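You operate a simulated robot arm through the tools that you are given. There is no shell and no other tool. Be economical: measure what you need, move in short steps, check, and stop when the job is done.

You run a simulated two-armed robot. Do the job below in one go: nothing can be reset, and whatever is moved stays where it is left.

## Task
Pick up the tall grey box that says "SET 35" from the divider shelf of bay b with one hand, pass it to the other hand and put it on the film end of the back table. Set down upright: tall grey box.

Only the result counts: the job must be done as asked and must still hold three seconds after the hand-in. Knocking over, shifting, dropping, spilling or breaking anything else fails it.

## Robot
Two 7-joint arms with four-finger grippers on one trunk, on a base that drives. Base frame: it is fixed to the floor where the robot stands at the start and does not move with it; the origin is under the middle of the robot, x ahead of it, y to its left, z up. Lengths are in m, angles in rad, forces in N, time in s.
The left shoulder is at the start at [0.04, 0.181, 1.279], the right one opposite. With the tool pointing down near the work surface each hand reaches from about 0.24 to 0.82 m from the robot's upright axis, wherever it stands, measured 20 degrees to its own side. Places, roughly: film end of the back table [-0.2, 1.4, 0.7]. Payload 3.67 kg a hand.
Tool frame (each hand has its own): the origin (TCP) lies between the finger pads and is the grasp point; the fingertips stand 0.028 m ahead of it; z points along the fingers, y is the line along which they close. The gripper opens to 0.112 m. The gripper's body begins 0.073 m behind the TCP.
Orientation is told as [roll, pitch, yaw] about the base's x, y, z axes, in that order, counted from this pose: with the fingers straight down and closing along the base's y, the tool's x points along the base's -x, its y along +y and its z along -z.

## Interface
- The arms move only by the tool play_rows. It takes "left_deltas", "right_deltas" or both (then of equal length, played together; a hand with none holds still); each is one flat list of numbers, 7 for each row, row after row: the finger opening in cm, from 0 to 11.2, then the shift along the base's x, y, z in units of 25 mm (1.0 is 25 mm), then the turn, a rotation vector about the base's x, y, z in units of 4 degrees (1.0 is 4 degrees). In form: [jaw, dx, dy, dz, rx, ry, rz, jaw, dx, dy, dz, rx, ry, rz, ...]. A call has 1 to 12 rows; each row shifts and turns the commanded pose from where the row before left it. A call with a number of a shift or a turn outside -1 to 1 is refused whole. Rows are played at 5 a second. More than 0.05 m and 0.15 rad between two rows, or a gripper value outside its range, and nothing of the call is played. Where a pose cannot be reached the arm comes as near as it can. A force on the tool above 40 N (or 10 N above the force at the start of the call, whichever is more), or a blocked arm, ends the call early, and 0.2 s more pass. Each finger halts on what it meets, pressing with about 30 N; the grip force reading is that of the motor and also rises with nothing between the fingers. The clock runs only during rows and for 0.2 s after the last one: add rows that do not move to give the fingers time. The reply holds the time, the measured pose of the TCP, the force on the tool along the base axes, the opening and the grip force, in the units named above and with some noise, with the torque about the TCP (base axes, N m) and any sound that the robot's microphone picked up.
- Cameras (640 x 400 px; columns grow to the right, rows downward): "scene" is now at [0.1123, 0.0216, 1.5319]; the picture's right is [0.24, -0.97, 0.00], its down [-0.33, -0.08, -0.94] and it looks along [0.91, 0.22, -0.34] (base axes); focal length 236 px, centre (320, 200). "left" rides on the left gripper at [0.06, 0.018, -0.104] in its tool frame; the picture's right is [-0.29, 0.96, 0.00], its down [-0.80, -0.24, -0.55] and it looks along [-0.53, -0.16, 0.83] (tool axes); focal length 234 px, centre (320, 200). "right" rides on the right gripper at [0.06, -0.018, -0.104] in its tool frame; the picture's right is [0.29, 0.96, 0.00], its down [-0.80, 0.24, -0.55] and it looks along [-0.53, 0.16, 0.83] (tool axes); focal length 234 px, centre (320, 200). There is no depth. A picture from a camera that has moved, and an enlarged one, comes with that camera's place and axes in the base frame and with its lens.
- camera(camera): a new picture of that camera. The clock stands still meanwhile.
- slide_trunk(by): slides the trunk up (or, below 0, down) by that many m; the arms and the scene camera ride with it, the base frame stays. It gives what a move gives, with no picture.
- steer(legs): drives the robot by 1 to 6 legs, each [ahead, left, turn to the left] in m, m and rad, along the robot's own axes; the way and the turn of a leg run together, so that a leg with both is an arc; at most 1.5 m and 3.142 rad a leg. The arms and the cameras ride along, it lands a little off, and it stops where it bumps. It gives what a move gives.
- pan_tilt(pan, tilt): turns the head with the scene camera to pan (to the left, within 1.501 rad either way) and tilt (down, from -0.506 to 1.204), counted from straight ahead of the robot. It gives what a move gives.
- inspect(camera, box): a new picture of the part [left, top, right, bottom] of that camera's present view, enlarged. The clock stands still meanwhile.
- close_job(): hands the job in; it is judged then, once.

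Go step by step. Nothing tells you exact positions but the pictures and the camera data: compare them with the known pose of the tool, close in by small moves and look again before you grip or let go. The budget is 120 turns and 100 pictures, counting those below and the enlarged ones. Unless the task says otherwise, let go and move clear before handing in, and close with one line.

The tools are called by a JSON object that holds its "api" and its "payload". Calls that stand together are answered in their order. play_rows: Moves the arms, as the interface text tells. Its arguments: {"type":"object","properties":{"left_deltas":{"type":"array","items":{"type":"number"}},"right_deltas":{"type":"array","items":{"type":"number"}}},"required":[]} The other tools are called the same way: slide_trunk (by) slides the trunk up or down; steer (legs) drives the base; pan_tilt (pan, tilt) turns the head that bears the scene camera; camera (camera) takes a picture; inspect (camera, box) takes an enlarged picture of a part of a camera's view; close_job () hands the job in.

At the start:

```text
clock: 0.0
left_eef_pos: [0.3703, 0.3476, 1.442]
left_tcp_rot: [0.002, 0.0, 0.001]
left_force: [0.4, -0.5, -0.3]
left_ft_torque: [0.0, 0.04, 0.0]
left_gripper_width: 0.112
left_grip_force: 0.1
right_eef_pos: [0.3473, -0.047, 1.4647]
right_tcp_rot: [0.0, -0.001, 0.0]
right_force: [0.7, -0.9, -0.7]
right_ft_torque: [0.03, 0.01, 0.01]
right_gripper_width: 0.1121
right_grip_force: 0.0
trunk travel left (down, up): [-0.4, 0.114]
robot x, y, heading: [-0.0002, -0.0004, -0.002]
head pan, tilt: [0.237, 0.347]
```

scene: 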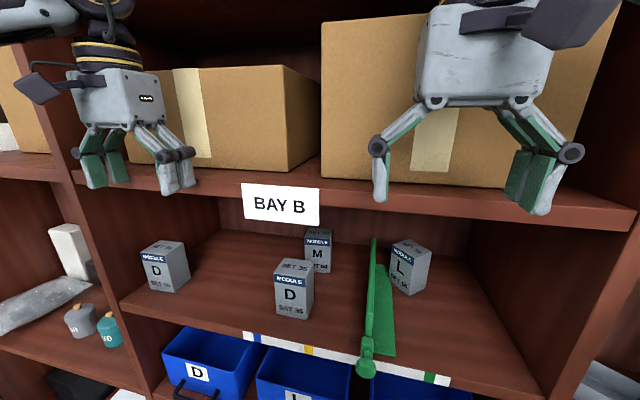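
right: 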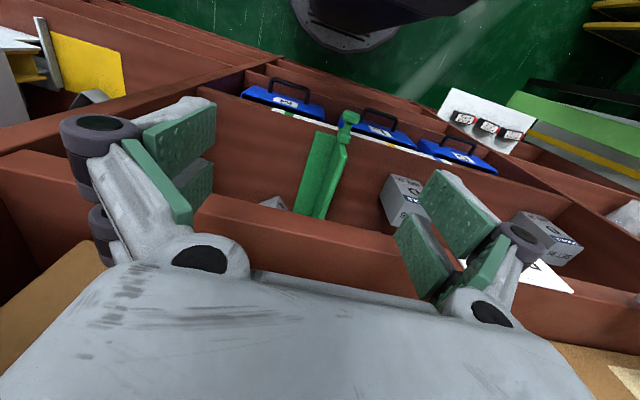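
left: 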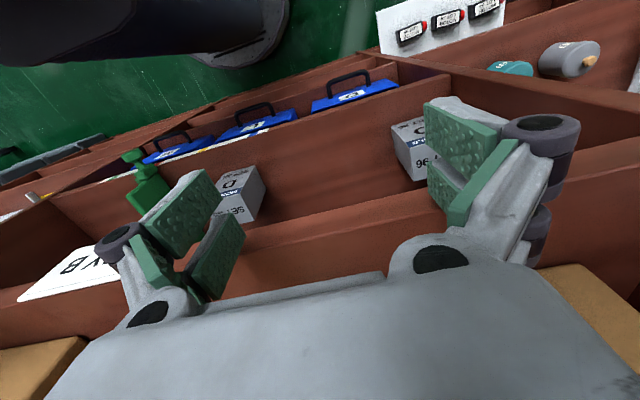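

I see four grey boxes on the shelf of bay b under the upper shelf, with a green divider. I'll enlarge the view to read their labels.

{"api": "inspect", "payload": {"camera": "scene", "box": [120, 220, 280, 320]}}

{"api": "inspect", "payload": {"camera": "scene", "box": [260, 215, 440, 328]}}

```text
4.00 times, centred on (200, 270) of scene
camera zoom: at [0.1123, 0.0216, 1.5319], right [0.24, -0.97, 0.0], down [-0.33, -0.08, -0.94], along [0.91, 0.22, -0.34], focal length 945 px, centre (800, -80)
```

zoom: 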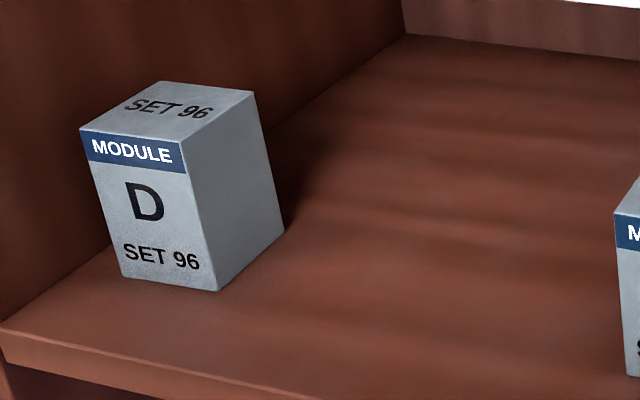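

```text
3.54 times, centred on (350, 272) of scene
camera zoom: at [0.1123, 0.0216, 1.5319], right [0.24, -0.97, 0.0], down [-0.33, -0.08, -0.94], along [0.91, 0.22, -0.34], focal length 836 px, centre (214, -53)
```

zoom: 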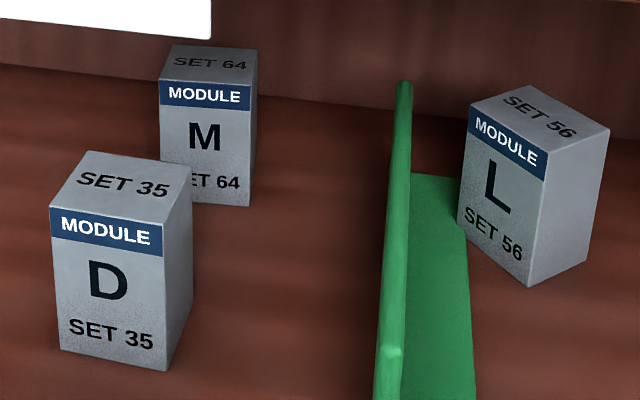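

The target is the front middle box "D SET 35". I'll triangulate it from the left and right hand cameras.

{"api": "inspect", "payload": {"camera": "left", "box": [200, 140, 296, 240]}}

{"api": "inspect", "payload": {"camera": "right", "box": [340, 140, 468, 220]}}

{"api": "pan_tilt", "payload": {"pan": 0.1, "tilt": 0.75}}

{"api": "camera", "payload": {"camera": "scene"}}

```text
4.00 times, centred on (248, 190) of left
camera zoom: at [0.3097, 0.3635, 1.547], right [0.29, 0.96, 0.0], down [0.8, -0.24, 0.55], along [0.53, -0.16, -0.83], focal length 937 px, centre (608, 240)
```

zoom: 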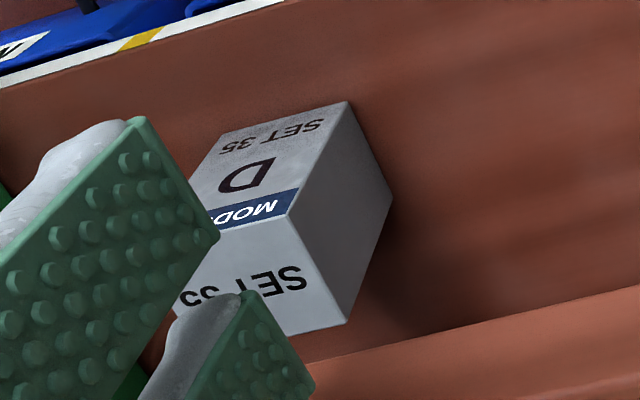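

```text
5.00 times, centred on (404, 180) of right
camera zoom: at [0.2886, -0.0663, 1.5689], right [-0.29, 0.96, 0.0], down [0.8, 0.24, 0.55], along [0.53, 0.16, -0.83], focal length 1171 px, centre (-100, 300)
```

zoom: 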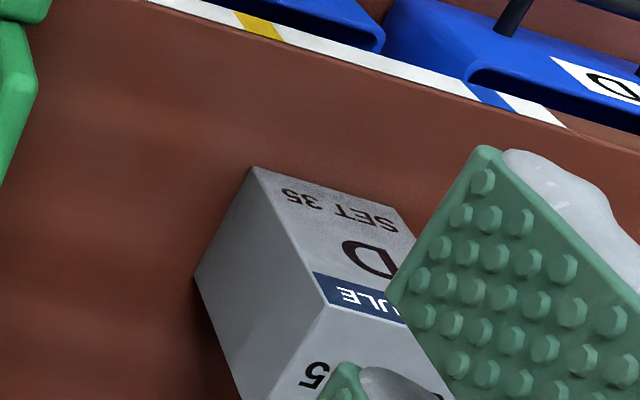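

```text
clock: 0.9
left_eef_pos: [0.3699, 0.3468, 1.4425]
left_tcp_rot: [0.002, 0.002, -0.002]
left_force: [-0.7, -0.8, 0.3]
left_ft_torque: [0.01, 0.0, -0.02]
left_gripper_width: 0.1121
left_grip_force: 0.1
right_eef_pos: [0.3478, -0.0458, 1.4641]
right_tcp_rot: [0.0, -0.001, 0.001]
right_force: [-0.3, -0.4, 0.3]
right_ft_torque: [0.0, 0.01, -0.01]
right_gripper_width: 0.1122
right_grip_force: 0.1
trunk travel left (down, up): [-0.4, 0.114]
robot x, y, heading: [0.0017, -0.0007, 0.001]
head pan, tilt: [0.099, 0.75]
```

```text
92 pictures are left
camera scene: at [0.1042, 0.008, 1.496], right [0.1, -0.99, 0.0], down [-0.68, -0.07, -0.73], along [0.73, 0.07, -0.68], focal length 236 px, centre (320, 200)
```

scene: 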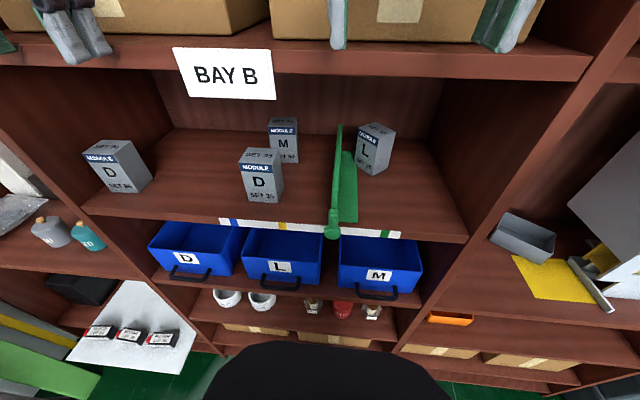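

Triangulation puts the box at x 0.452–0.504, y 0.129–0.193, z 1.152–1.250, standing square under the BAY B sign. I'll take it with the left hand tilted 30° below horizontal and closing along y. First I'll back off so the hand can turn free of the shelf, and look at the surroundings.

{"api": "steer", "payload": {"legs": [[-0.2, 0, 0]]}}

{"api": "pan_tilt", "payload": {"pan": 1.5, "tilt": 0.6}}

{"api": "camera", "payload": {"camera": "scene"}}

```text
clock: 2.5
left_eef_pos: [0.1733, 0.3466, 1.4416]
left_tcp_rot: [-0.001, 0.004, -0.002]
left_force: [0.6, 0.8, -0.5]
left_ft_torque: [-0.02, 0.02, 0.0]
left_gripper_width: 0.1118
left_grip_force: 0.1
right_eef_pos: [0.149, -0.047, 1.4632]
right_tcp_rot: [0.0, 0.003, -0.002]
right_force: [0.4, -0.5, -1.6]
right_ft_torque: [0.0, 0.05, 0.02]
right_gripper_width: 0.112
right_grip_force: 0.1
trunk travel left (down, up): [-0.4, 0.114]
robot x, y, heading: [-0.2026, 0.0018, 0.001]
head pan, tilt: [0.099, 0.75]
```

```text
clock: 4.0
left_eef_pos: [0.169, 0.3454, 1.4427]
left_tcp_rot: [0.0, 0.0, -0.002]
left_force: [-0.6, -0.6, 0.3]
left_ft_torque: [-0.02, 0.04, -0.03]
left_gripper_width: 0.112
left_grip_force: 0.1
right_eef_pos: [0.1456, -0.0469, 1.4642]
right_tcp_rot: [0.0, 0.001, -0.003]
right_force: [-0.5, 0.4, 0.3]
right_ft_torque: [-0.02, 0.01, 0.0]
right_gripper_width: 0.112
right_grip_force: 0.1
trunk travel left (down, up): [-0.4, 0.114]
robot x, y, heading: [-0.2011, 0.0025, -0.005]
head pan, tilt: [1.499, 0.6]
```

```text
91 pictures are left
camera scene: at [-0.173, 0.088, 1.5089], right [1.0, -0.07, 0.0], down [-0.04, -0.56, -0.82], along [0.06, 0.82, -0.57], focal length 236 px, centre (320, 200)
```

scene: 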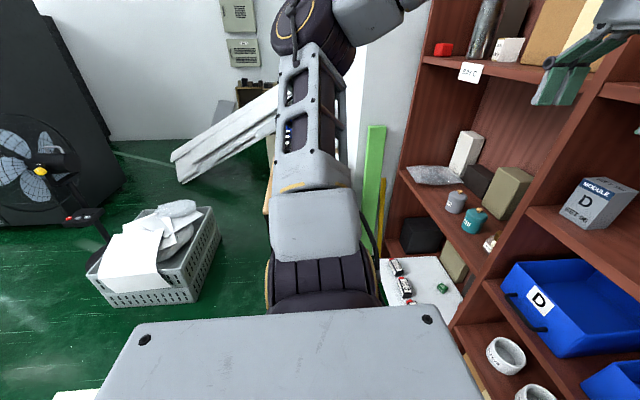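

The left arm hides the table, so I'll deal with it later. Now I bring the left hand down, in and tilted, to a pre-grasp in front of the box.

{"api": "play_rows", "payload": {"left_deltas": [10, 0.3, -0.6, -0.8, 0, -1, 0, 10, 0.3, -0.6, -0.8, 0, -1, 0, 10, 0.3, -0.6, -0.8, 0, -1, 0, 10, 0.3, -0.6, -0.8, 0, -1, 0, 10, 0.3, -0.6, -0.8, 0, -1, 0, 10, 0.3, -0.6, -0.8, 0, -1, 0, 10, 0.3, -0.6, -0.8, 0, -1, 0, 10, 0.3, -0.6, -0.8, 0, -1, 0, 10, 0.3, -0.6, -0.8, 0, -1, 0, 10, 0.3, -0.6, -0.8, 0, -1, 0, 10, 0.3, -0.6, -0.8, 0, -1, 0, 10, 0.3, -0.6, -0.8, 0, -1, 0]}}

{"api": "play_rows", "payload": {"left_deltas": [10, 0.3, 0, 0, 0, -1, 0, 10, 0.3, 0, 0, 0, -1, 0, 10, 0.3, 0, 0, 0, -1, 0, 10, 0, 0, 0, 0, 0, 0]}}

{"api": "pan_tilt", "payload": {"pan": 0.25, "tilt": 0.5}}

{"api": "camera", "payload": {"camera": "scene"}}

{"api": "camera", "payload": {"camera": "left"}}

```text
clock: 6.6
left_eef_pos: [0.278, 0.1604, 1.2059]
left_tcp_rot: [0.003, -0.835, -0.004]
left_force: [0.3, 0.0, -0.3]
left_ft_torque: [0.01, -0.03, 0.02]
left_gripper_width: 0.1002
left_grip_force: 0.1
left hand out of reach, approached as far as the arm can: row 11, 12
right_eef_pos: [0.1489, -0.0485, 1.4633]
right_tcp_rot: [0.002, 0.002, -0.003]
right_force: [0.4, -0.1, -1.2]
right_ft_torque: [0.02, 0.0, 0.01]
right_gripper_width: 0.1121
right_grip_force: 0.1
trunk travel left (down, up): [-0.4, 0.114]
robot x, y, heading: [-0.1978, 0.0011, 0.002]
head pan, tilt: [1.499, 0.6]
```

```text
clock: 7.6
left_eef_pos: [0.3089, 0.1561, 1.2102]
left_tcp_rot: [0.003, -1.047, -0.004]
left_force: [0.1, 0.0, 0.4]
left_ft_torque: [0.01, 0.0, 0.02]
left_gripper_width: 0.1
left_grip_force: 0.0
left hand out of reach, approached as far as the arm can: row 1, 2
right_eef_pos: [0.1461, -0.049, 1.465]
right_tcp_rot: [0.001, -0.001, -0.004]
right_force: [0.7, -0.9, -0.5]
right_ft_torque: [0.02, 0.02, 0.01]
right_gripper_width: 0.1121
right_grip_force: 0.0
trunk travel left (down, up): [-0.4, 0.114]
robot x, y, heading: [-0.2012, -0.0014, -0.003]
head pan, tilt: [1.499, 0.6]
```

```text
clock: 9.1
left_eef_pos: [0.3097, 0.1562, 1.2106]
left_tcp_rot: [0.004, -1.046, -0.003]
left_force: [0.8, 0.0, 0.6]
left_ft_torque: [-0.01, -0.02, 0.0]
left_gripper_width: 0.1001
left_grip_force: 0.1
right_eef_pos: [0.1473, -0.0478, 1.4639]
right_tcp_rot: [-0.001, -0.001, -0.004]
right_force: [-0.1, -0.6, 0.1]
right_ft_torque: [-0.01, 0.04, 0.0]
right_gripper_width: 0.1119
right_grip_force: 0.1
trunk travel left (down, up): [-0.4, 0.114]
robot x, y, heading: [-0.1993, 0.0007, 0.0]
head pan, tilt: [0.25, 0.499]
```

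```text
90 pictures are left
camera scene: at [-0.0913, 0.0222, 1.5179], right [0.25, -0.97, 0.0], down [-0.46, -0.12, -0.88], along [0.85, 0.22, -0.48], focal length 236 px, centre (320, 200)
```

scene: 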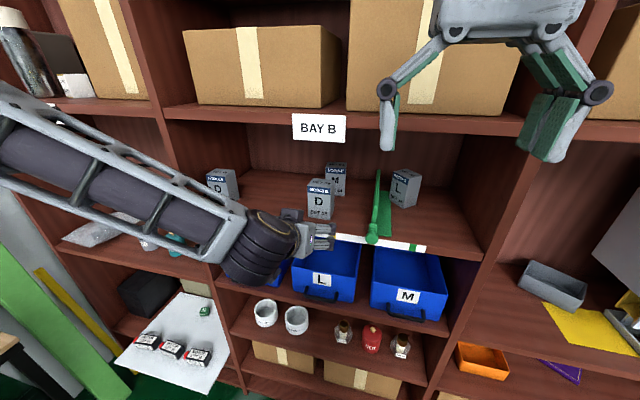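

```text
89 pictures are left
camera left: at [0.1891, 0.1739, 1.2112], right [0.15, 0.96, 0.25], down [-0.08, -0.24, 0.97], along [0.99, -0.16, 0.04], focal length 234 px, centre (320, 200)
```

left: 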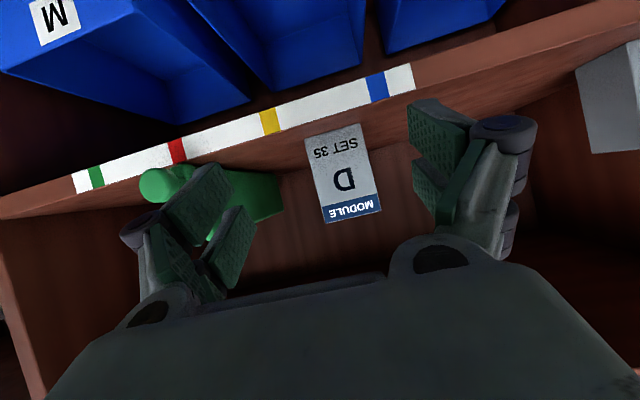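

The hand is lined up in front of the box (box centre y about 0.163). I advance most of the way and look again.

{"api": "play_rows", "payload": {"left_deltas": [10, 0.8, 0.28, -0.4, 0, 0, 0, 10, 0.8, 0, -0.3, 0, 0, 0, 10, 0.8, 0, 0, 0, 0, 0, 10, 0.8, 0, 0, 0, 0, 0, 10, 0.8, 0, 0, 0, 0, 0, 10, 0, 0, 0, 0, 0, 0]}}

{"api": "camera", "payload": {"camera": "left"}}

{"api": "inspect", "payload": {"camera": "scene", "box": [220, 110, 420, 270]}}

```text
clock: 10.5
left_eef_pos: [0.4039, 0.1634, 1.1919]
left_tcp_rot: [0.003, -1.048, -0.003]
left_force: [0.4, 0.6, 0.0]
left_ft_torque: [0.01, -0.04, -0.02]
left_gripper_width: 0.0999
left_grip_force: 0.0
right_eef_pos: [0.1465, -0.0481, 1.4642]
right_tcp_rot: [-0.002, 0.0, -0.004]
right_force: [0.3, -0.6, -0.5]
right_ft_torque: [0.01, -0.06, -0.01]
right_gripper_width: 0.1123
right_grip_force: 0.1
trunk travel left (down, up): [-0.4, 0.114]
robot x, y, heading: [-0.2017, -0.0011, -0.004]
head pan, tilt: [0.25, 0.499]
```

```text
88 pictures are left
camera left: at [0.2846, 0.1809, 1.1934], right [0.15, 0.96, 0.25], down [-0.08, -0.24, 0.97], along [0.99, -0.16, 0.04], focal length 234 px, centre (320, 200)
```

left: 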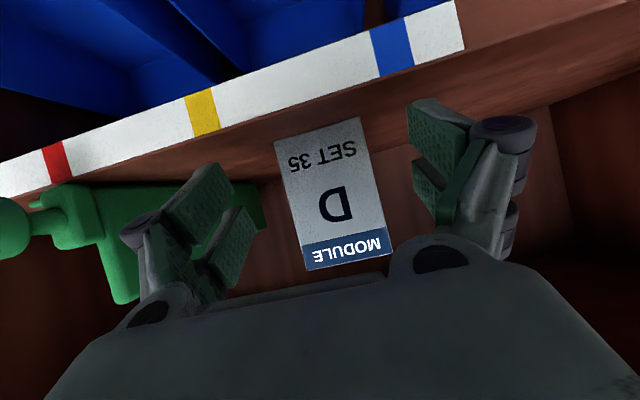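

```text
2.50 times, centred on (320, 190) of scene
camera zoom: at [-0.092, 0.0221, 1.518], right [0.24, -0.97, 0.0], down [-0.46, -0.12, -0.88], along [0.85, 0.21, -0.48], focal length 591 px, centre (320, 225)
```

zoom: 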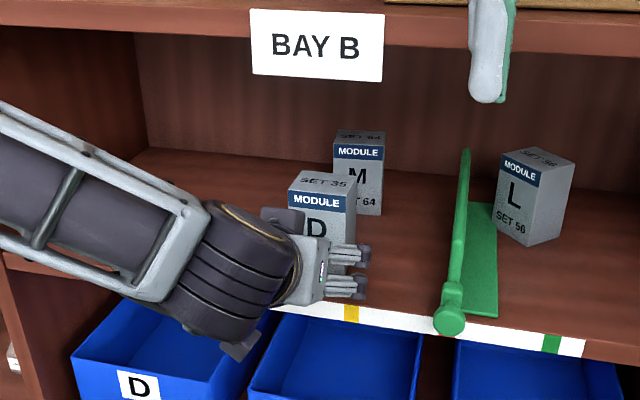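

Centred to within a millimetre. I advance to the box and close.

{"api": "play_rows", "payload": {"left_deltas": [10, 0.75, 0, 0, 0, 0, 0, 10, 0.75, 0, 0, 0, 0, 0, 10, 0.75, 0, 0, 0, 0, 0, 10, 0.7, 0, 0, 0, 0, 0, 10, 0, 0, 0, 0, 0, 0]}}

{"api": "camera", "payload": {"camera": "left"}}

{"api": "inspect", "payload": {"camera": "scene", "box": [220, 110, 420, 270]}}

```text
clock: 11.7
left_eef_pos: [0.4794, 0.1647, 1.1928]
left_tcp_rot: [0.004, -1.048, -0.003]
left_force: [0.6, -0.2, 0.4]
left_ft_torque: [0.01, 0.01, -0.02]
left_gripper_width: 0.0999
left_grip_force: 0.0
right_eef_pos: [0.1466, -0.0474, 1.4639]
right_tcp_rot: [0.0, 0.0, -0.003]
right_force: [-0.4, -0.1, -0.1]
right_ft_torque: [0.01, -0.03, -0.02]
right_gripper_width: 0.112
right_grip_force: 0.2
trunk travel left (down, up): [-0.4, 0.114]
robot x, y, heading: [-0.2029, -0.003, -0.003]
head pan, tilt: [0.25, 0.499]
```

```text
86 pictures are left
camera left: at [0.3593, 0.182, 1.1934], right [0.14, 0.96, 0.25], down [-0.08, -0.24, 0.97], along [0.99, -0.16, 0.04], focal length 234 px, centre (320, 200)
```

left: 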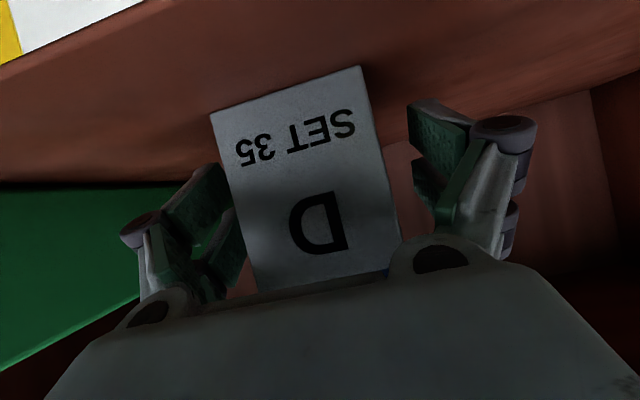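

```text
2.50 times, centred on (320, 190) of scene
camera zoom: at [-0.0919, 0.022, 1.518], right [0.24, -0.97, 0.0], down [-0.46, -0.12, -0.88], along [0.85, 0.21, -0.48], focal length 591 px, centre (320, 225)
```

zoom: 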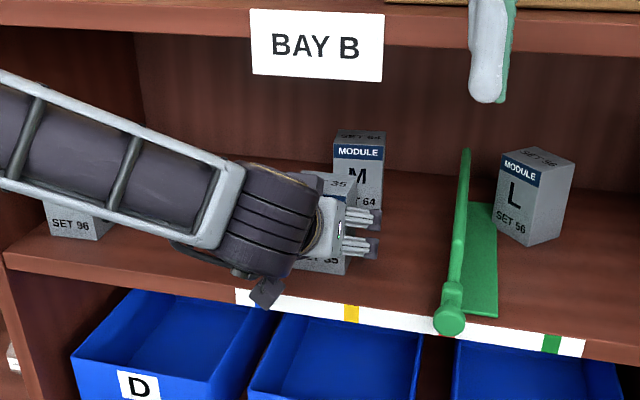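

{"api": "play_rows", "payload": {"left_deltas": [5, 0, 0, 0, 0, 0, 0, 5, 0, 0, 0, 0, 0, 0, 5, 0, 0, 0, 0, 0, 0, 5, 0, 0, 0, 0, 0, 0]}}

{"api": "play_rows", "payload": {"left_deltas": [4, 0, 0, 0.4, 0, 0, 0, 4, 0, 0, 0.4, 0, 0, 0, 4, 0, 0, 0.4, 0, 0, 0, 4, 0, 0, 0.4, 0, 0, 0, 4, 0, 0, 0, 0, 0, 0]}}

{"api": "camera", "payload": {"camera": "left"}}

{"api": "inspect", "payload": {"camera": "scene", "box": [220, 110, 420, 270]}}

```text
clock: 12.7
left_eef_pos: [0.4797, 0.1642, 1.1917]
left_tcp_rot: [0.003, -1.046, -0.006]
left_force: [-0.7, -0.5, 0.8]
left_ft_torque: [-0.17, -0.1, -0.04]
left_gripper_width: 0.0652
left_grip_force: 29.9
right_eef_pos: [0.147, -0.0477, 1.4651]
right_tcp_rot: [-0.002, 0.0, -0.004]
right_force: [-0.1, 0.6, -0.8]
right_ft_torque: [-0.03, 0.03, 0.03]
right_gripper_width: 0.112
right_grip_force: 0.1
trunk travel left (down, up): [-0.4, 0.114]
robot x, y, heading: [-0.1991, -0.0015, -0.004]
head pan, tilt: [0.25, 0.499]
```

```text
clock: 13.9
left_eef_pos: [0.4816, 0.1639, 1.2304]
left_tcp_rot: [0.003, -1.044, -0.002]
left_force: [-0.5, -0.6, -2.2]
left_ft_torque: [0.03, -0.02, 0.0]
left_gripper_width: 0.0648
left_grip_force: 29.6
right_eef_pos: [0.1467, -0.0485, 1.4644]
right_tcp_rot: [0.0, 0.003, -0.002]
right_force: [-0.2, -0.3, -0.7]
right_ft_torque: [-0.01, -0.01, -0.02]
right_gripper_width: 0.1122
right_grip_force: 0.1
trunk travel left (down, up): [-0.4, 0.114]
robot x, y, heading: [-0.203, -0.0014, -0.004]
head pan, tilt: [0.25, 0.499]
```

```text
84 pictures are left
camera left: at [0.3601, 0.1816, 1.2321], right [0.15, 0.96, 0.25], down [-0.08, -0.24, 0.97], along [0.99, -0.16, 0.04], focal length 234 px, centre (320, 200)
```

left: 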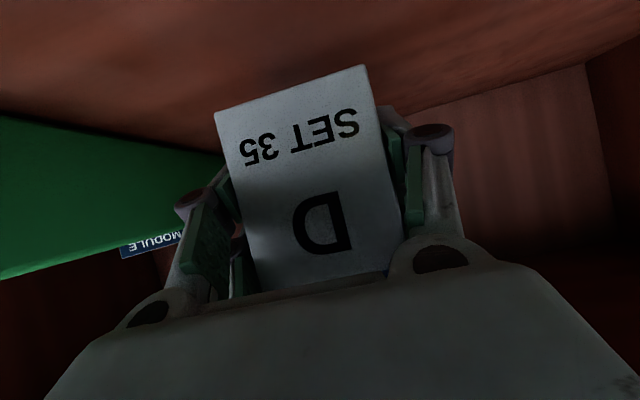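

```text
2.50 times, centred on (320, 190) of scene
camera zoom: at [-0.0909, 0.0221, 1.5179], right [0.24, -0.97, 0.0], down [-0.46, -0.12, -0.88], along [0.85, 0.21, -0.48], focal length 591 px, centre (320, 225)
```

zoom: 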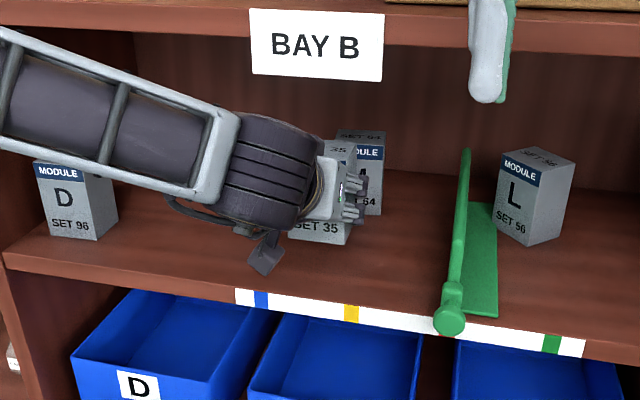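

The box is lifted cleanly. Next I check the space around and behind the robot before driving back.

{"api": "pan_tilt", "payload": {"pan": -1.5, "tilt": 0.6}}

{"api": "camera", "payload": {"camera": "scene"}}

{"api": "pan_tilt", "payload": {"pan": 1.5, "tilt": 0.5}}

{"api": "camera", "payload": {"camera": "scene"}}

```text
clock: 15.6
left_eef_pos: [0.4805, 0.1644, 1.2308]
left_tcp_rot: [0.004, -1.046, -0.004]
left_force: [0.0, 0.0, -2.9]
left_ft_torque: [-0.02, 0.02, 0.0]
left_gripper_width: 0.0647
left_grip_force: 30.6
right_eef_pos: [0.1462, -0.048, 1.464]
right_tcp_rot: [-0.001, 0.002, -0.004]
right_force: [0.7, 0.1, -0.1]
right_ft_torque: [0.02, 0.02, -0.03]
right_gripper_width: 0.112
right_grip_force: 0.0
trunk travel left (down, up): [-0.4, 0.114]
robot x, y, heading: [-0.2032, -0.0001, -0.007]
head pan, tilt: [-1.499, 0.6]
```

```text
82 pictures are left
camera scene: at [-0.173, -0.0883, 1.5089], right [-1.0, -0.07, 0.0], down [-0.04, 0.56, -0.83], along [0.06, -0.82, -0.56], focal length 236 px, centre (320, 200)
```

scene: 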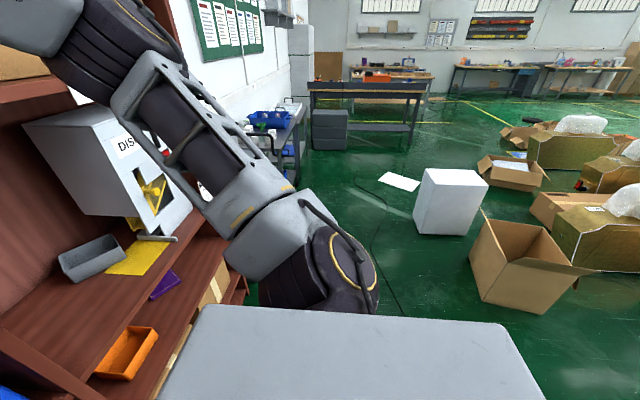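

```text
clock: 18.2
left_eef_pos: [0.4802, 0.1652, 1.2317]
left_tcp_rot: [0.005, -1.047, -0.005]
left_force: [0.2, 0.3, -3.0]
left_ft_torque: [0.01, 0.03, 0.03]
left_gripper_width: 0.0653
left_grip_force: 29.8
right_eef_pos: [0.1476, -0.0464, 1.4647]
right_tcp_rot: [-0.001, 0.003, -0.003]
right_force: [0.3, -0.3, -0.2]
right_ft_torque: [-0.02, 0.01, 0.0]
right_gripper_width: 0.1121
right_grip_force: 0.0
trunk travel left (down, up): [-0.4, 0.114]
robot x, y, heading: [-0.2012, 0.0027, -0.003]
head pan, tilt: [1.499, 0.499]
```

```text
81 pictures are left
camera scene: at [-0.1724, 0.0906, 1.5179], right [1.0, -0.07, 0.0], down [-0.04, -0.48, -0.88], along [0.07, 0.88, -0.48], focal length 236 px, centre (320, 200)
```

scene: 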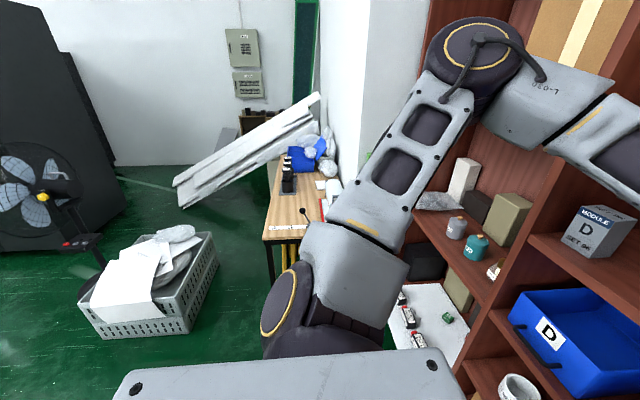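

The back table is the wooden one at the left, its near end at about y 1.15. The floor around the robot is free, so I drive straight back to get clear of the shelf for the hand-over.

{"api": "steer", "payload": {"legs": [[-0.3, 0, 0]]}}

{"api": "pan_tilt", "payload": {"pan": 0.2, "tilt": 0.5}}

{"api": "camera", "payload": {"camera": "scene"}}

```text
clock: 19.7
left_eef_pos: [0.3307, 0.1651, 1.233]
left_tcp_rot: [0.003, -1.049, -0.006]
left_force: [-1.1, 0.1, -0.8]
left_ft_torque: [0.02, -0.05, 0.02]
left_gripper_width: 0.0649
left_grip_force: 29.5
right_eef_pos: [-0.001, -0.0483, 1.4664]
right_tcp_rot: [-0.001, -0.005, -0.005]
right_force: [-2.3, 0.4, 0.9]
right_ft_torque: [0.03, -0.18, -0.02]
right_gripper_width: 0.1121
right_grip_force: 0.2
trunk travel left (down, up): [-0.4, 0.114]
robot x, y, heading: [-0.3396, -0.0014, 0.001]
head pan, tilt: [1.499, 0.499]
stopped in leg 1: the robot was blocked; the commanded pose is now the measured one
```

```text
clock: 21.2
left_eef_pos: [0.3408, 0.1657, 1.2276]
left_tcp_rot: [0.005, -1.042, -0.007]
left_force: [-0.1, -0.8, -1.3]
left_ft_torque: [-0.01, -0.01, 0.01]
left_gripper_width: 0.0649
left_grip_force: 30.2
right_eef_pos: [0.0097, -0.0475, 1.4639]
right_tcp_rot: [0.001, 0.003, -0.006]
right_force: [0.1, -0.2, -0.6]
right_ft_torque: [-0.03, 0.0, -0.03]
right_gripper_width: 0.1121
right_grip_force: 0.0
trunk travel left (down, up): [-0.4, 0.114]
robot x, y, heading: [-0.3418, 0.0006, -0.007]
head pan, tilt: [0.201, 0.499]
```

```text
80 pictures are left
camera scene: at [-0.2282, 0.0183, 1.5178], right [0.2, -0.98, 0.0], down [-0.47, -0.09, -0.88], along [0.86, 0.17, -0.48], focal length 236 px, centre (320, 200)
```

scene: 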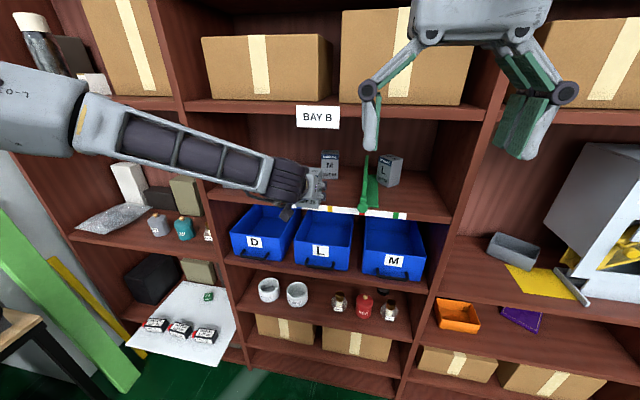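

Something solid stopped the drive at x −0.34; the box is clear of the shelf anyway, so I won't back up further. I draw the left hand in a bit more and bring the right hand to a point above and to the right of the box.

{"api": "play_rows", "payload": {"left_deltas": [4, -0.8, -0.4, 0, 0, 0, 0, 4, -0.8, -0.4, 0, 0, 0, 0, 4, -0.8, -0.4, 0, 0, 0, 0, 4, -0.8, -0.4, 0, 0, 0, 0, 4, -0.8, -0.4, 0, 0, 0, 0, 4, -0.4, -0.4, 0, 0, 0, 0, 4, 0, 0, 0, 0, 0, 0], "right_deltas": [9, 0.8, 0, 0, 0, 0, 0, 9, 0.8, 0, 0, 0, 0, 0, 9, 0.8, 0, 0, 0, 0, 0, 9, 0.8, 0, 0, 0, 0, 0, 9, 0.8, 0, 0, 0, 0, 0, 9, 0.8, 0, 0, 0, 0, 0, 9, 0.8, 0, 0, 0, 0, 0]}}

{"api": "camera", "payload": {"camera": "right"}}

{"api": "camera", "payload": {"camera": "scene"}}

```text
clock: 22.8
left_eef_pos: [0.2304, 0.1061, 1.2272]
left_tcp_rot: [0.003, -1.041, -0.004]
left_force: [-0.3, 0.0, -3.5]
left_ft_torque: [-0.01, 0.01, -0.03]
left_gripper_width: 0.0649
left_grip_force: 29.9
right_eef_pos: [0.1492, -0.047, 1.4642]
right_tcp_rot: [0.001, 0.004, -0.004]
right_force: [0.4, -0.8, 1.2]
right_ft_torque: [-0.01, -0.03, 0.01]
right_gripper_width: 0.0904
right_grip_force: 0.1
trunk travel left (down, up): [-0.4, 0.114]
robot x, y, heading: [-0.3394, -0.0005, -0.009]
head pan, tilt: [0.201, 0.499]
```

```text
79 pictures are left
camera right: at [0.0912, -0.0659, 1.5684], right [-0.28, 0.96, 0.0], down [0.8, 0.24, 0.55], along [0.53, 0.16, -0.83], focal length 234 px, centre (320, 200)
```

right: 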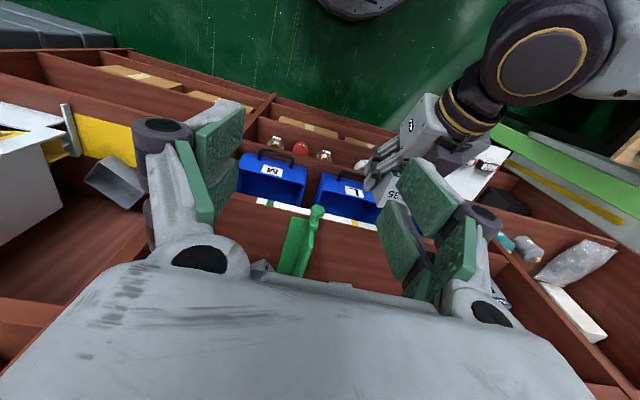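

```text
78 pictures are left
camera scene: at [-0.2281, 0.0186, 1.5178], right [0.2, -0.98, 0.0], down [-0.47, -0.09, -0.88], along [0.86, 0.17, -0.48], focal length 236 px, centre (320, 200)
```

scene: 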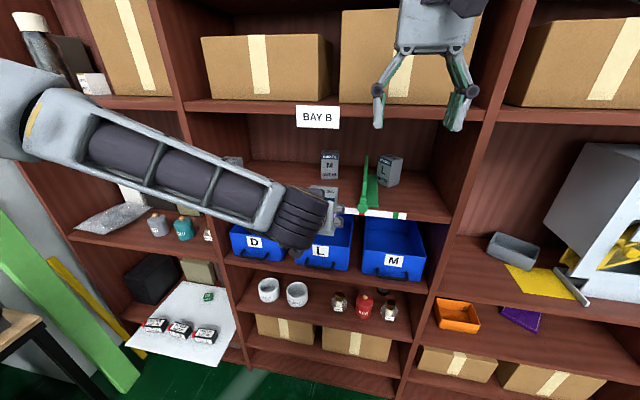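

Box is now at about (0.229, 0.106), top at z 1.285. I bring the right hand over it.

{"api": "play_rows", "payload": {"right_deltas": [9.5, 0.6, 0.8, 0, 0, 0, 0, 9.5, 0.6, 0.8, 0, 0, 0, 0, 9.5, 0.6, 0.8, 0, 0, 0, 0, 9.5, 0.6, 0.8, -0.5, 0, 0, 0, 9.5, 0.6, 0.8, -0.5, 0, 0, 0, 9.5, 0.32, 0.8, -0.5, 0, 0, 0, 9.5, 0, 0.8, -0.5, 0, 0, 0, 9.5, 0, 0.52, -0.5, 0, 0, 0, 9.5, 0, 0, 0, 0, 0, 0]}}

{"api": "camera", "payload": {"camera": "right"}}

{"api": "camera", "payload": {"camera": "scene"}}

```text
clock: 24.8
left_eef_pos: [0.2306, 0.1054, 1.2263]
left_tcp_rot: [0.006, -1.042, -0.007]
left_force: [0.1, 0.5, -2.4]
left_ft_torque: [0.01, 0.01, 0.0]
left_gripper_width: 0.0646
left_grip_force: 29.8
right_eef_pos: [0.2318, 0.1072, 1.4007]
right_tcp_rot: [-0.001, 0.002, -0.007]
right_force: [-0.2, 0.7, -0.3]
right_ft_torque: [0.0, 0.01, 0.0]
right_gripper_width: 0.0948
right_grip_force: 0.1
trunk travel left (down, up): [-0.4, 0.114]
robot x, y, heading: [-0.3437, -0.0, -0.003]
head pan, tilt: [0.201, 0.499]
```

```text
77 pictures are left
camera right: at [0.1731, 0.087, 1.5056], right [-0.28, 0.96, 0.0], down [0.8, 0.23, 0.55], along [0.53, 0.16, -0.83], focal length 234 px, centre (320, 200)
```

right: 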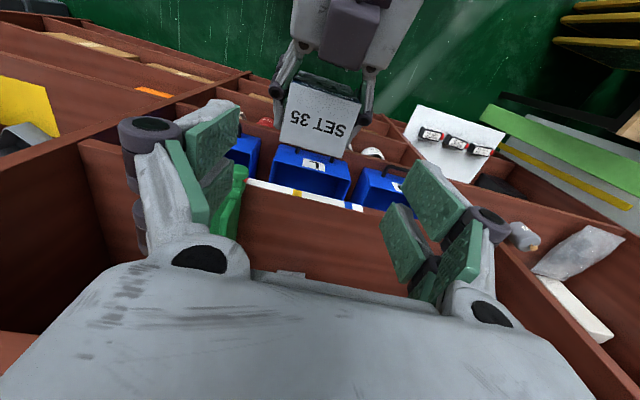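

```text
76 pictures are left
camera scene: at [-0.2291, 0.0178, 1.5179], right [0.2, -0.98, 0.0], down [-0.47, -0.09, -0.88], along [0.86, 0.17, -0.48], focal length 236 px, centre (320, 200)
```

scene: 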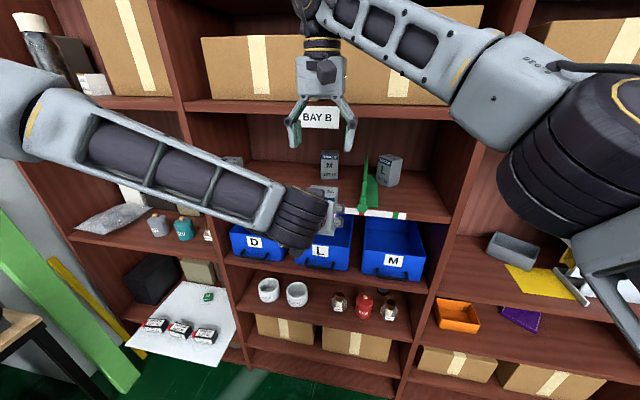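

Positions agree with the picture. I lower the right hand until its tips are level with the box top and look.

{"api": "play_rows", "payload": {"right_deltas": [9.5, 0, 0, -0.8, 0, 0, 0, 9.5, 0, 0, -0.8, 0, 0, 0, 9.5, 0, 0, -0.8, 0, 0, 0, 9.5, 0, 0, -0.8, 0, 0, 0, 9.5, 0, 0, 0, 0, 0, 0]}}

{"api": "camera", "payload": {"camera": "right"}}

{"api": "inspect", "payload": {"camera": "scene", "box": [240, 110, 400, 260]}}

```text
clock: 26.0
left_eef_pos: [0.2303, 0.1048, 1.2257]
left_tcp_rot: [0.003, -1.042, -0.006]
left_force: [0.5, -0.1, -2.4]
left_ft_torque: [-0.04, -0.01, 0.0]
left_gripper_width: 0.0649
left_grip_force: 30.3
right_eef_pos: [0.2306, 0.1061, 1.3216]
right_tcp_rot: [0.0, 0.002, -0.007]
right_force: [0.1, 0.2, 0.6]
right_ft_torque: [0.03, -0.02, 0.03]
right_gripper_width: 0.0951
right_grip_force: 0.0
trunk travel left (down, up): [-0.4, 0.114]
robot x, y, heading: [-0.3434, 0.0015, -0.004]
head pan, tilt: [0.201, 0.499]
```

```text
75 pictures are left
camera right: at [0.1718, 0.0861, 1.425], right [-0.28, 0.96, 0.0], down [0.8, 0.23, 0.55], along [0.53, 0.16, -0.83], focal length 234 px, centre (320, 200)
```

right: 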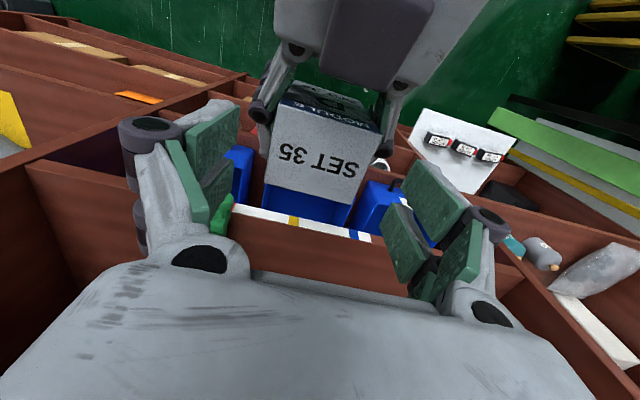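

```text
2.67 times, centred on (320, 185) of scene
camera zoom: at [-0.2291, 0.0183, 1.5179], right [0.2, -0.98, 0.0], down [-0.47, -0.09, -0.88], along [0.86, 0.17, -0.48], focal length 630 px, centre (320, 240)
```

zoom: 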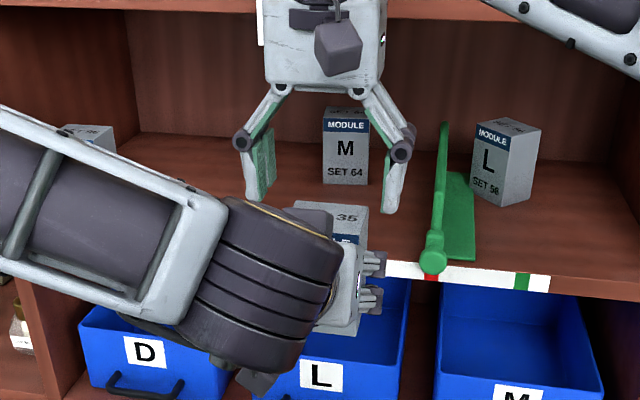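

I enlarge the right hand's view to judge the clearance between the two grippers' fingers.

{"api": "inspect", "payload": {"camera": "right", "box": [110, 50, 510, 300]}}

{"api": "inspect", "payload": {"camera": "left", "box": [120, 50, 520, 300]}}

```text
1.60 times, centred on (310, 175) of right
camera zoom: at [0.1718, 0.0861, 1.425], right [-0.28, 0.96, 0.0], down [0.8, 0.23, 0.55], along [0.53, 0.16, -0.83], focal length 375 px, centre (336, 240)
```

zoom: 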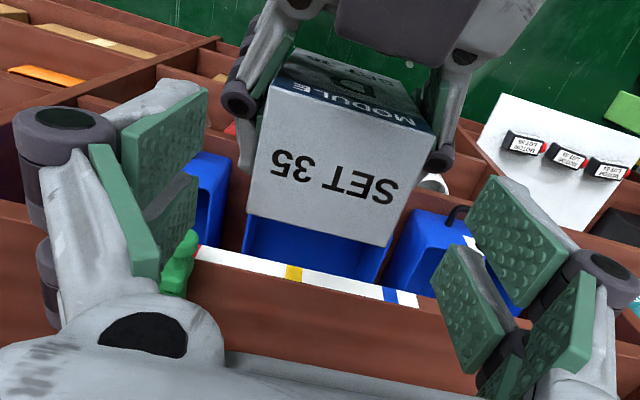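

```text
1.60 times, centred on (320, 175) of left
camera zoom: at [0.11, 0.1226, 1.2284], right [0.15, 0.96, 0.25], down [-0.08, -0.24, 0.97], along [0.99, -0.16, 0.04], focal length 375 px, centre (320, 240)
```

zoom: 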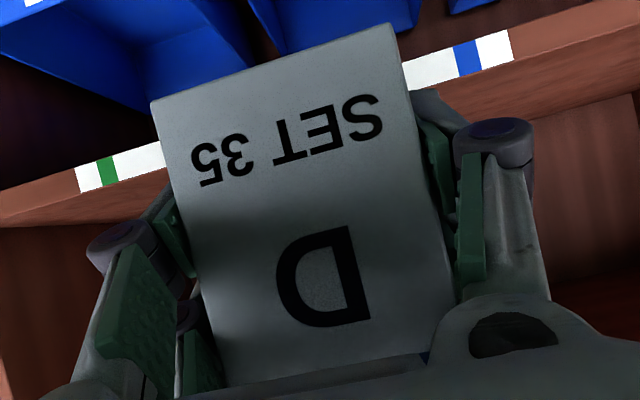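

The left gripper's upper knuckles sit on the robot side of the box. I shift the right hand 12 mm forward so its fingers miss them, then lower so the tips end about 23 mm above the left TCP height.

{"api": "play_rows", "payload": {"right_deltas": [9.5, 0.48, 0, 0, 0, 0, 0, 9.5, 0, 0, -0.4, 0, 0, 0, 9.5, 0, 0, -0.4, 0, 0, 0, 9.5, 0, 0, -0.4, 0, 0, 0, 9.5, 0, 0, -0.5, 0, 0, 0, 9.5, 0, 0, 0, 0, 0, 0]}}

{"api": "inspect", "payload": {"camera": "right", "box": [110, 50, 510, 300]}}

{"api": "inspect", "payload": {"camera": "scene", "box": [240, 110, 400, 260]}}

```text
clock: 27.4
left_eef_pos: [0.2309, 0.1057, 1.2264]
left_tcp_rot: [0.003, -1.039, -0.007]
left_force: [0.1, -0.7, -2.4]
left_ft_torque: [0.0, -0.03, 0.0]
left_gripper_width: 0.0646
left_grip_force: 30.0
right_eef_pos: [0.2426, 0.1058, 1.2783]
right_tcp_rot: [-0.002, 0.004, -0.005]
right_force: [-0.1, -0.3, 0.3]
right_ft_torque: [0.0, 0.0, 0.03]
right_gripper_width: 0.0947
right_grip_force: 0.1
trunk travel left (down, up): [-0.4, 0.114]
robot x, y, heading: [-0.3354, 0.0037, -0.005]
head pan, tilt: [0.201, 0.499]
```

```text
1.60 times, centred on (310, 175) of right
camera zoom: at [0.184, 0.0872, 1.3821], right [-0.28, 0.96, 0.0], down [0.8, 0.24, 0.55], along [0.53, 0.16, -0.83], focal length 375 px, centre (336, 240)
```

zoom: 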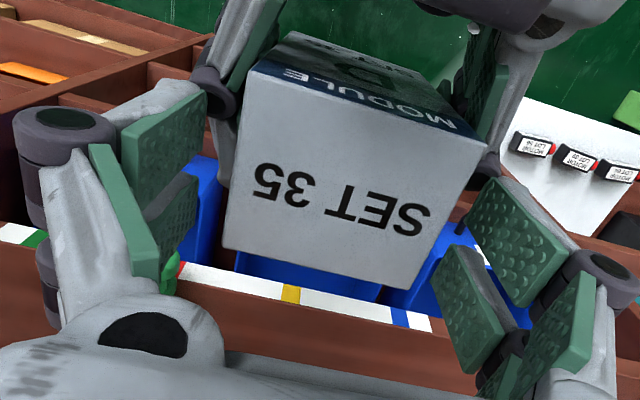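

```text
2.67 times, centred on (320, 185) of scene
camera zoom: at [-0.229, 0.0183, 1.5179], right [0.2, -0.98, 0.0], down [-0.47, -0.09, -0.88], along [0.86, 0.17, -0.48], focal length 630 px, centre (320, 240)
```

zoom: 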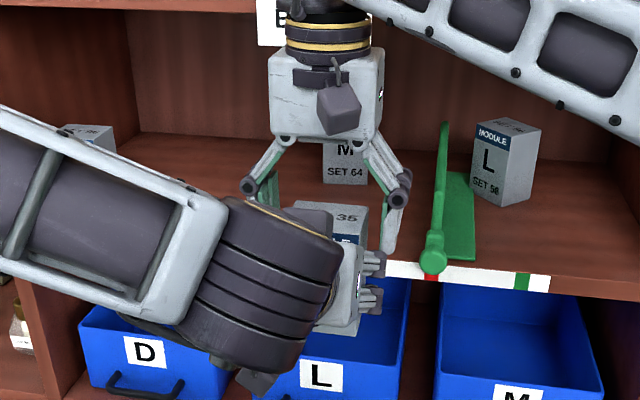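

No contact so far. I close the right hand on the upper part of the box.

{"api": "play_rows", "payload": {"right_deltas": [8, 0, 0, 0, 0, 0, 0, 7, 0, 0, 0, 0, 0, 0, 6.5, 0, 0, 0, 0, 0, 0, 5, 0, 0, 0, 0, 0, 0, 4, 0, 0, 0, 0, 0, 0, 4, 0, 0, 0, 0, 0, 0]}}

{"api": "inspect", "payload": {"camera": "right", "box": [110, 50, 510, 300]}}

```text
clock: 28.8
left_eef_pos: [0.23, 0.1059, 1.2233]
left_tcp_rot: [0.005, -1.034, -0.003]
left_force: [1.4, -6.4, -35.8]
left_ft_torque: [-0.07, 0.18, -0.42]
left_gripper_width: 0.0647
left_grip_force: 29.6
right_eef_pos: [0.2433, 0.1054, 1.2809]
right_tcp_rot: [0.002, 0.002, -0.006]
right_force: [-1.5, 6.6, 34.7]
right_ft_torque: [0.47, 0.41, 0.36]
right_gripper_width: 0.0649
right_grip_force: 30.3
trunk travel left (down, up): [-0.4, 0.114]
robot x, y, heading: [-0.341, 0.0039, -0.004]
head pan, tilt: [0.201, 0.499]
```

```text
1.60 times, centred on (310, 175) of right
camera zoom: at [0.1841, 0.0867, 1.3844], right [-0.28, 0.96, 0.0], down [0.8, 0.23, 0.55], along [0.53, 0.16, -0.83], focal length 375 px, centre (336, 240)
```

zoom: 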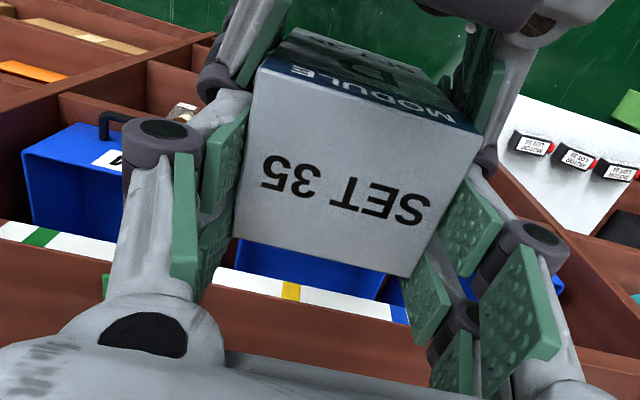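

The hands press against each other vertically (35 N): the right fingertips bear on the left fingers. I open the right hand a little, raise it 8 mm, move 3 mm forward and close again.

{"api": "play_rows", "payload": {"right_deltas": [7.5, 0, 0, 0, 0, 0, 0, 8, 0, 0, 0, 0, 0, 0, 8, 0.12, 0, 0.32, 0, 0, 0, 8, 0, 0, 0, 0, 0, 0]}}

{"api": "play_rows", "payload": {"right_deltas": [7, 0, 0, 0, 0, 0, 0, 6, 0, 0, 0, 0, 0, 0, 5, 0, 0, 0, 0, 0, 0, 5, 0, 0, 0, 0, 0, 0]}}

{"api": "inspect", "payload": {"camera": "right", "box": [110, 50, 510, 300]}}

```text
clock: 29.8
left_eef_pos: [0.2311, 0.1058, 1.2273]
left_tcp_rot: [0.004, -1.047, -0.004]
left_force: [-0.8, 0.3, -1.1]
left_ft_torque: [0.01, -0.01, 0.03]
left_gripper_width: 0.0649
left_grip_force: 30.6
right_eef_pos: [0.2452, 0.1072, 1.2856]
right_tcp_rot: [-0.002, 0.004, -0.005]
right_force: [0.3, 0.4, -0.2]
right_ft_torque: [0.01, 0.01, -0.03]
right_gripper_width: 0.0801
right_grip_force: 0.2
trunk travel left (down, up): [-0.4, 0.114]
robot x, y, heading: [-0.341, 0.0022, -0.004]
head pan, tilt: [0.201, 0.499]
```

```text
clock: 30.8
left_eef_pos: [0.2296, 0.1065, 1.2267]
left_tcp_rot: [0.004, -1.039, -0.006]
left_force: [2.0, 9.3, -2.1]
left_ft_torque: [-0.05, -0.26, -0.26]
left_gripper_width: 0.0648
left_grip_force: 29.7
right_eef_pos: [0.2465, 0.1065, 1.2859]
right_tcp_rot: [-0.001, 0.004, -0.006]
right_force: [-0.8, -9.8, -0.7]
right_ft_torque: [-0.53, 0.34, 0.38]
right_gripper_width: 0.0648
right_grip_force: 29.9
trunk travel left (down, up): [-0.4, 0.114]
robot x, y, heading: [-0.3425, -0.0012, -0.008]
head pan, tilt: [0.201, 0.499]
```

```text
1.60 times, centred on (310, 175) of right
camera zoom: at [0.1873, 0.0867, 1.3909], right [-0.28, 0.96, 0.0], down [0.8, 0.24, 0.55], along [0.53, 0.15, -0.83], focal length 375 px, centre (336, 240)
```

zoom: 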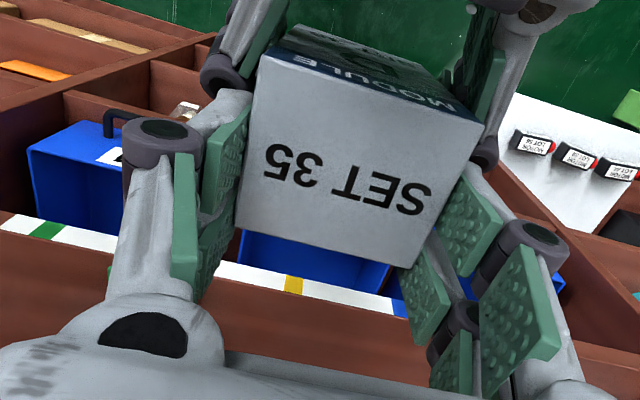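

Both hands hold the box with little stress. Now I open the left hand.

{"api": "play_rows", "payload": {"left_deltas": [7, 0, 0, 0, 0, 0, 0, 8, 0, 0, 0, 0, 0, 0, 9, 0, 0, 0, 0, 0, 0, 9.5, 0, 0, 0, 0, 0, 0]}}

{"api": "inspect", "payload": {"camera": "right", "box": [110, 50, 510, 300]}}

{"api": "camera", "payload": {"camera": "left"}}

```text
clock: 31.8
left_eef_pos: [0.2308, 0.1056, 1.2257]
left_tcp_rot: [0.003, -1.045, -0.009]
left_force: [-0.6, 0.0, 0.3]
left_ft_torque: [0.01, 0.02, -0.03]
left_gripper_width: 0.0948
left_grip_force: 0.0
right_eef_pos: [0.2449, 0.1073, 1.2859]
right_tcp_rot: [0.0, 0.004, -0.007]
right_force: [-0.3, 0.0, 0.0]
right_ft_torque: [-0.01, -0.03, -0.01]
right_gripper_width: 0.0649
right_grip_force: 30.1
trunk travel left (down, up): [-0.4, 0.114]
robot x, y, heading: [-0.3389, -0.0001, -0.009]
head pan, tilt: [0.201, 0.499]
```

```text
1.60 times, centred on (310, 175) of right
camera zoom: at [0.1871, 0.0872, 1.3908], right [-0.28, 0.96, 0.0], down [0.8, 0.24, 0.55], along [0.53, 0.16, -0.83], focal length 375 px, centre (336, 240)
```

zoom: 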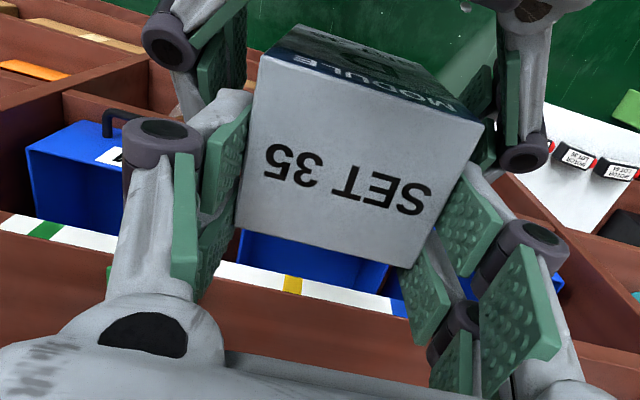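

```text
66 pictures are left
camera left: at [0.1103, 0.1226, 1.2283], right [0.15, 0.96, 0.25], down [-0.08, -0.24, 0.97], along [0.99, -0.16, 0.04], focal length 234 px, centre (320, 200)
```

left: 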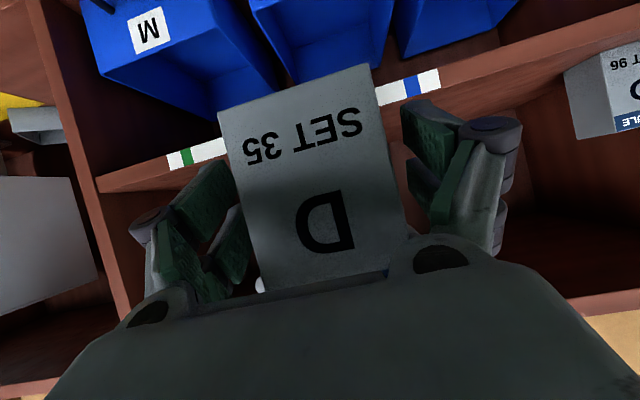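

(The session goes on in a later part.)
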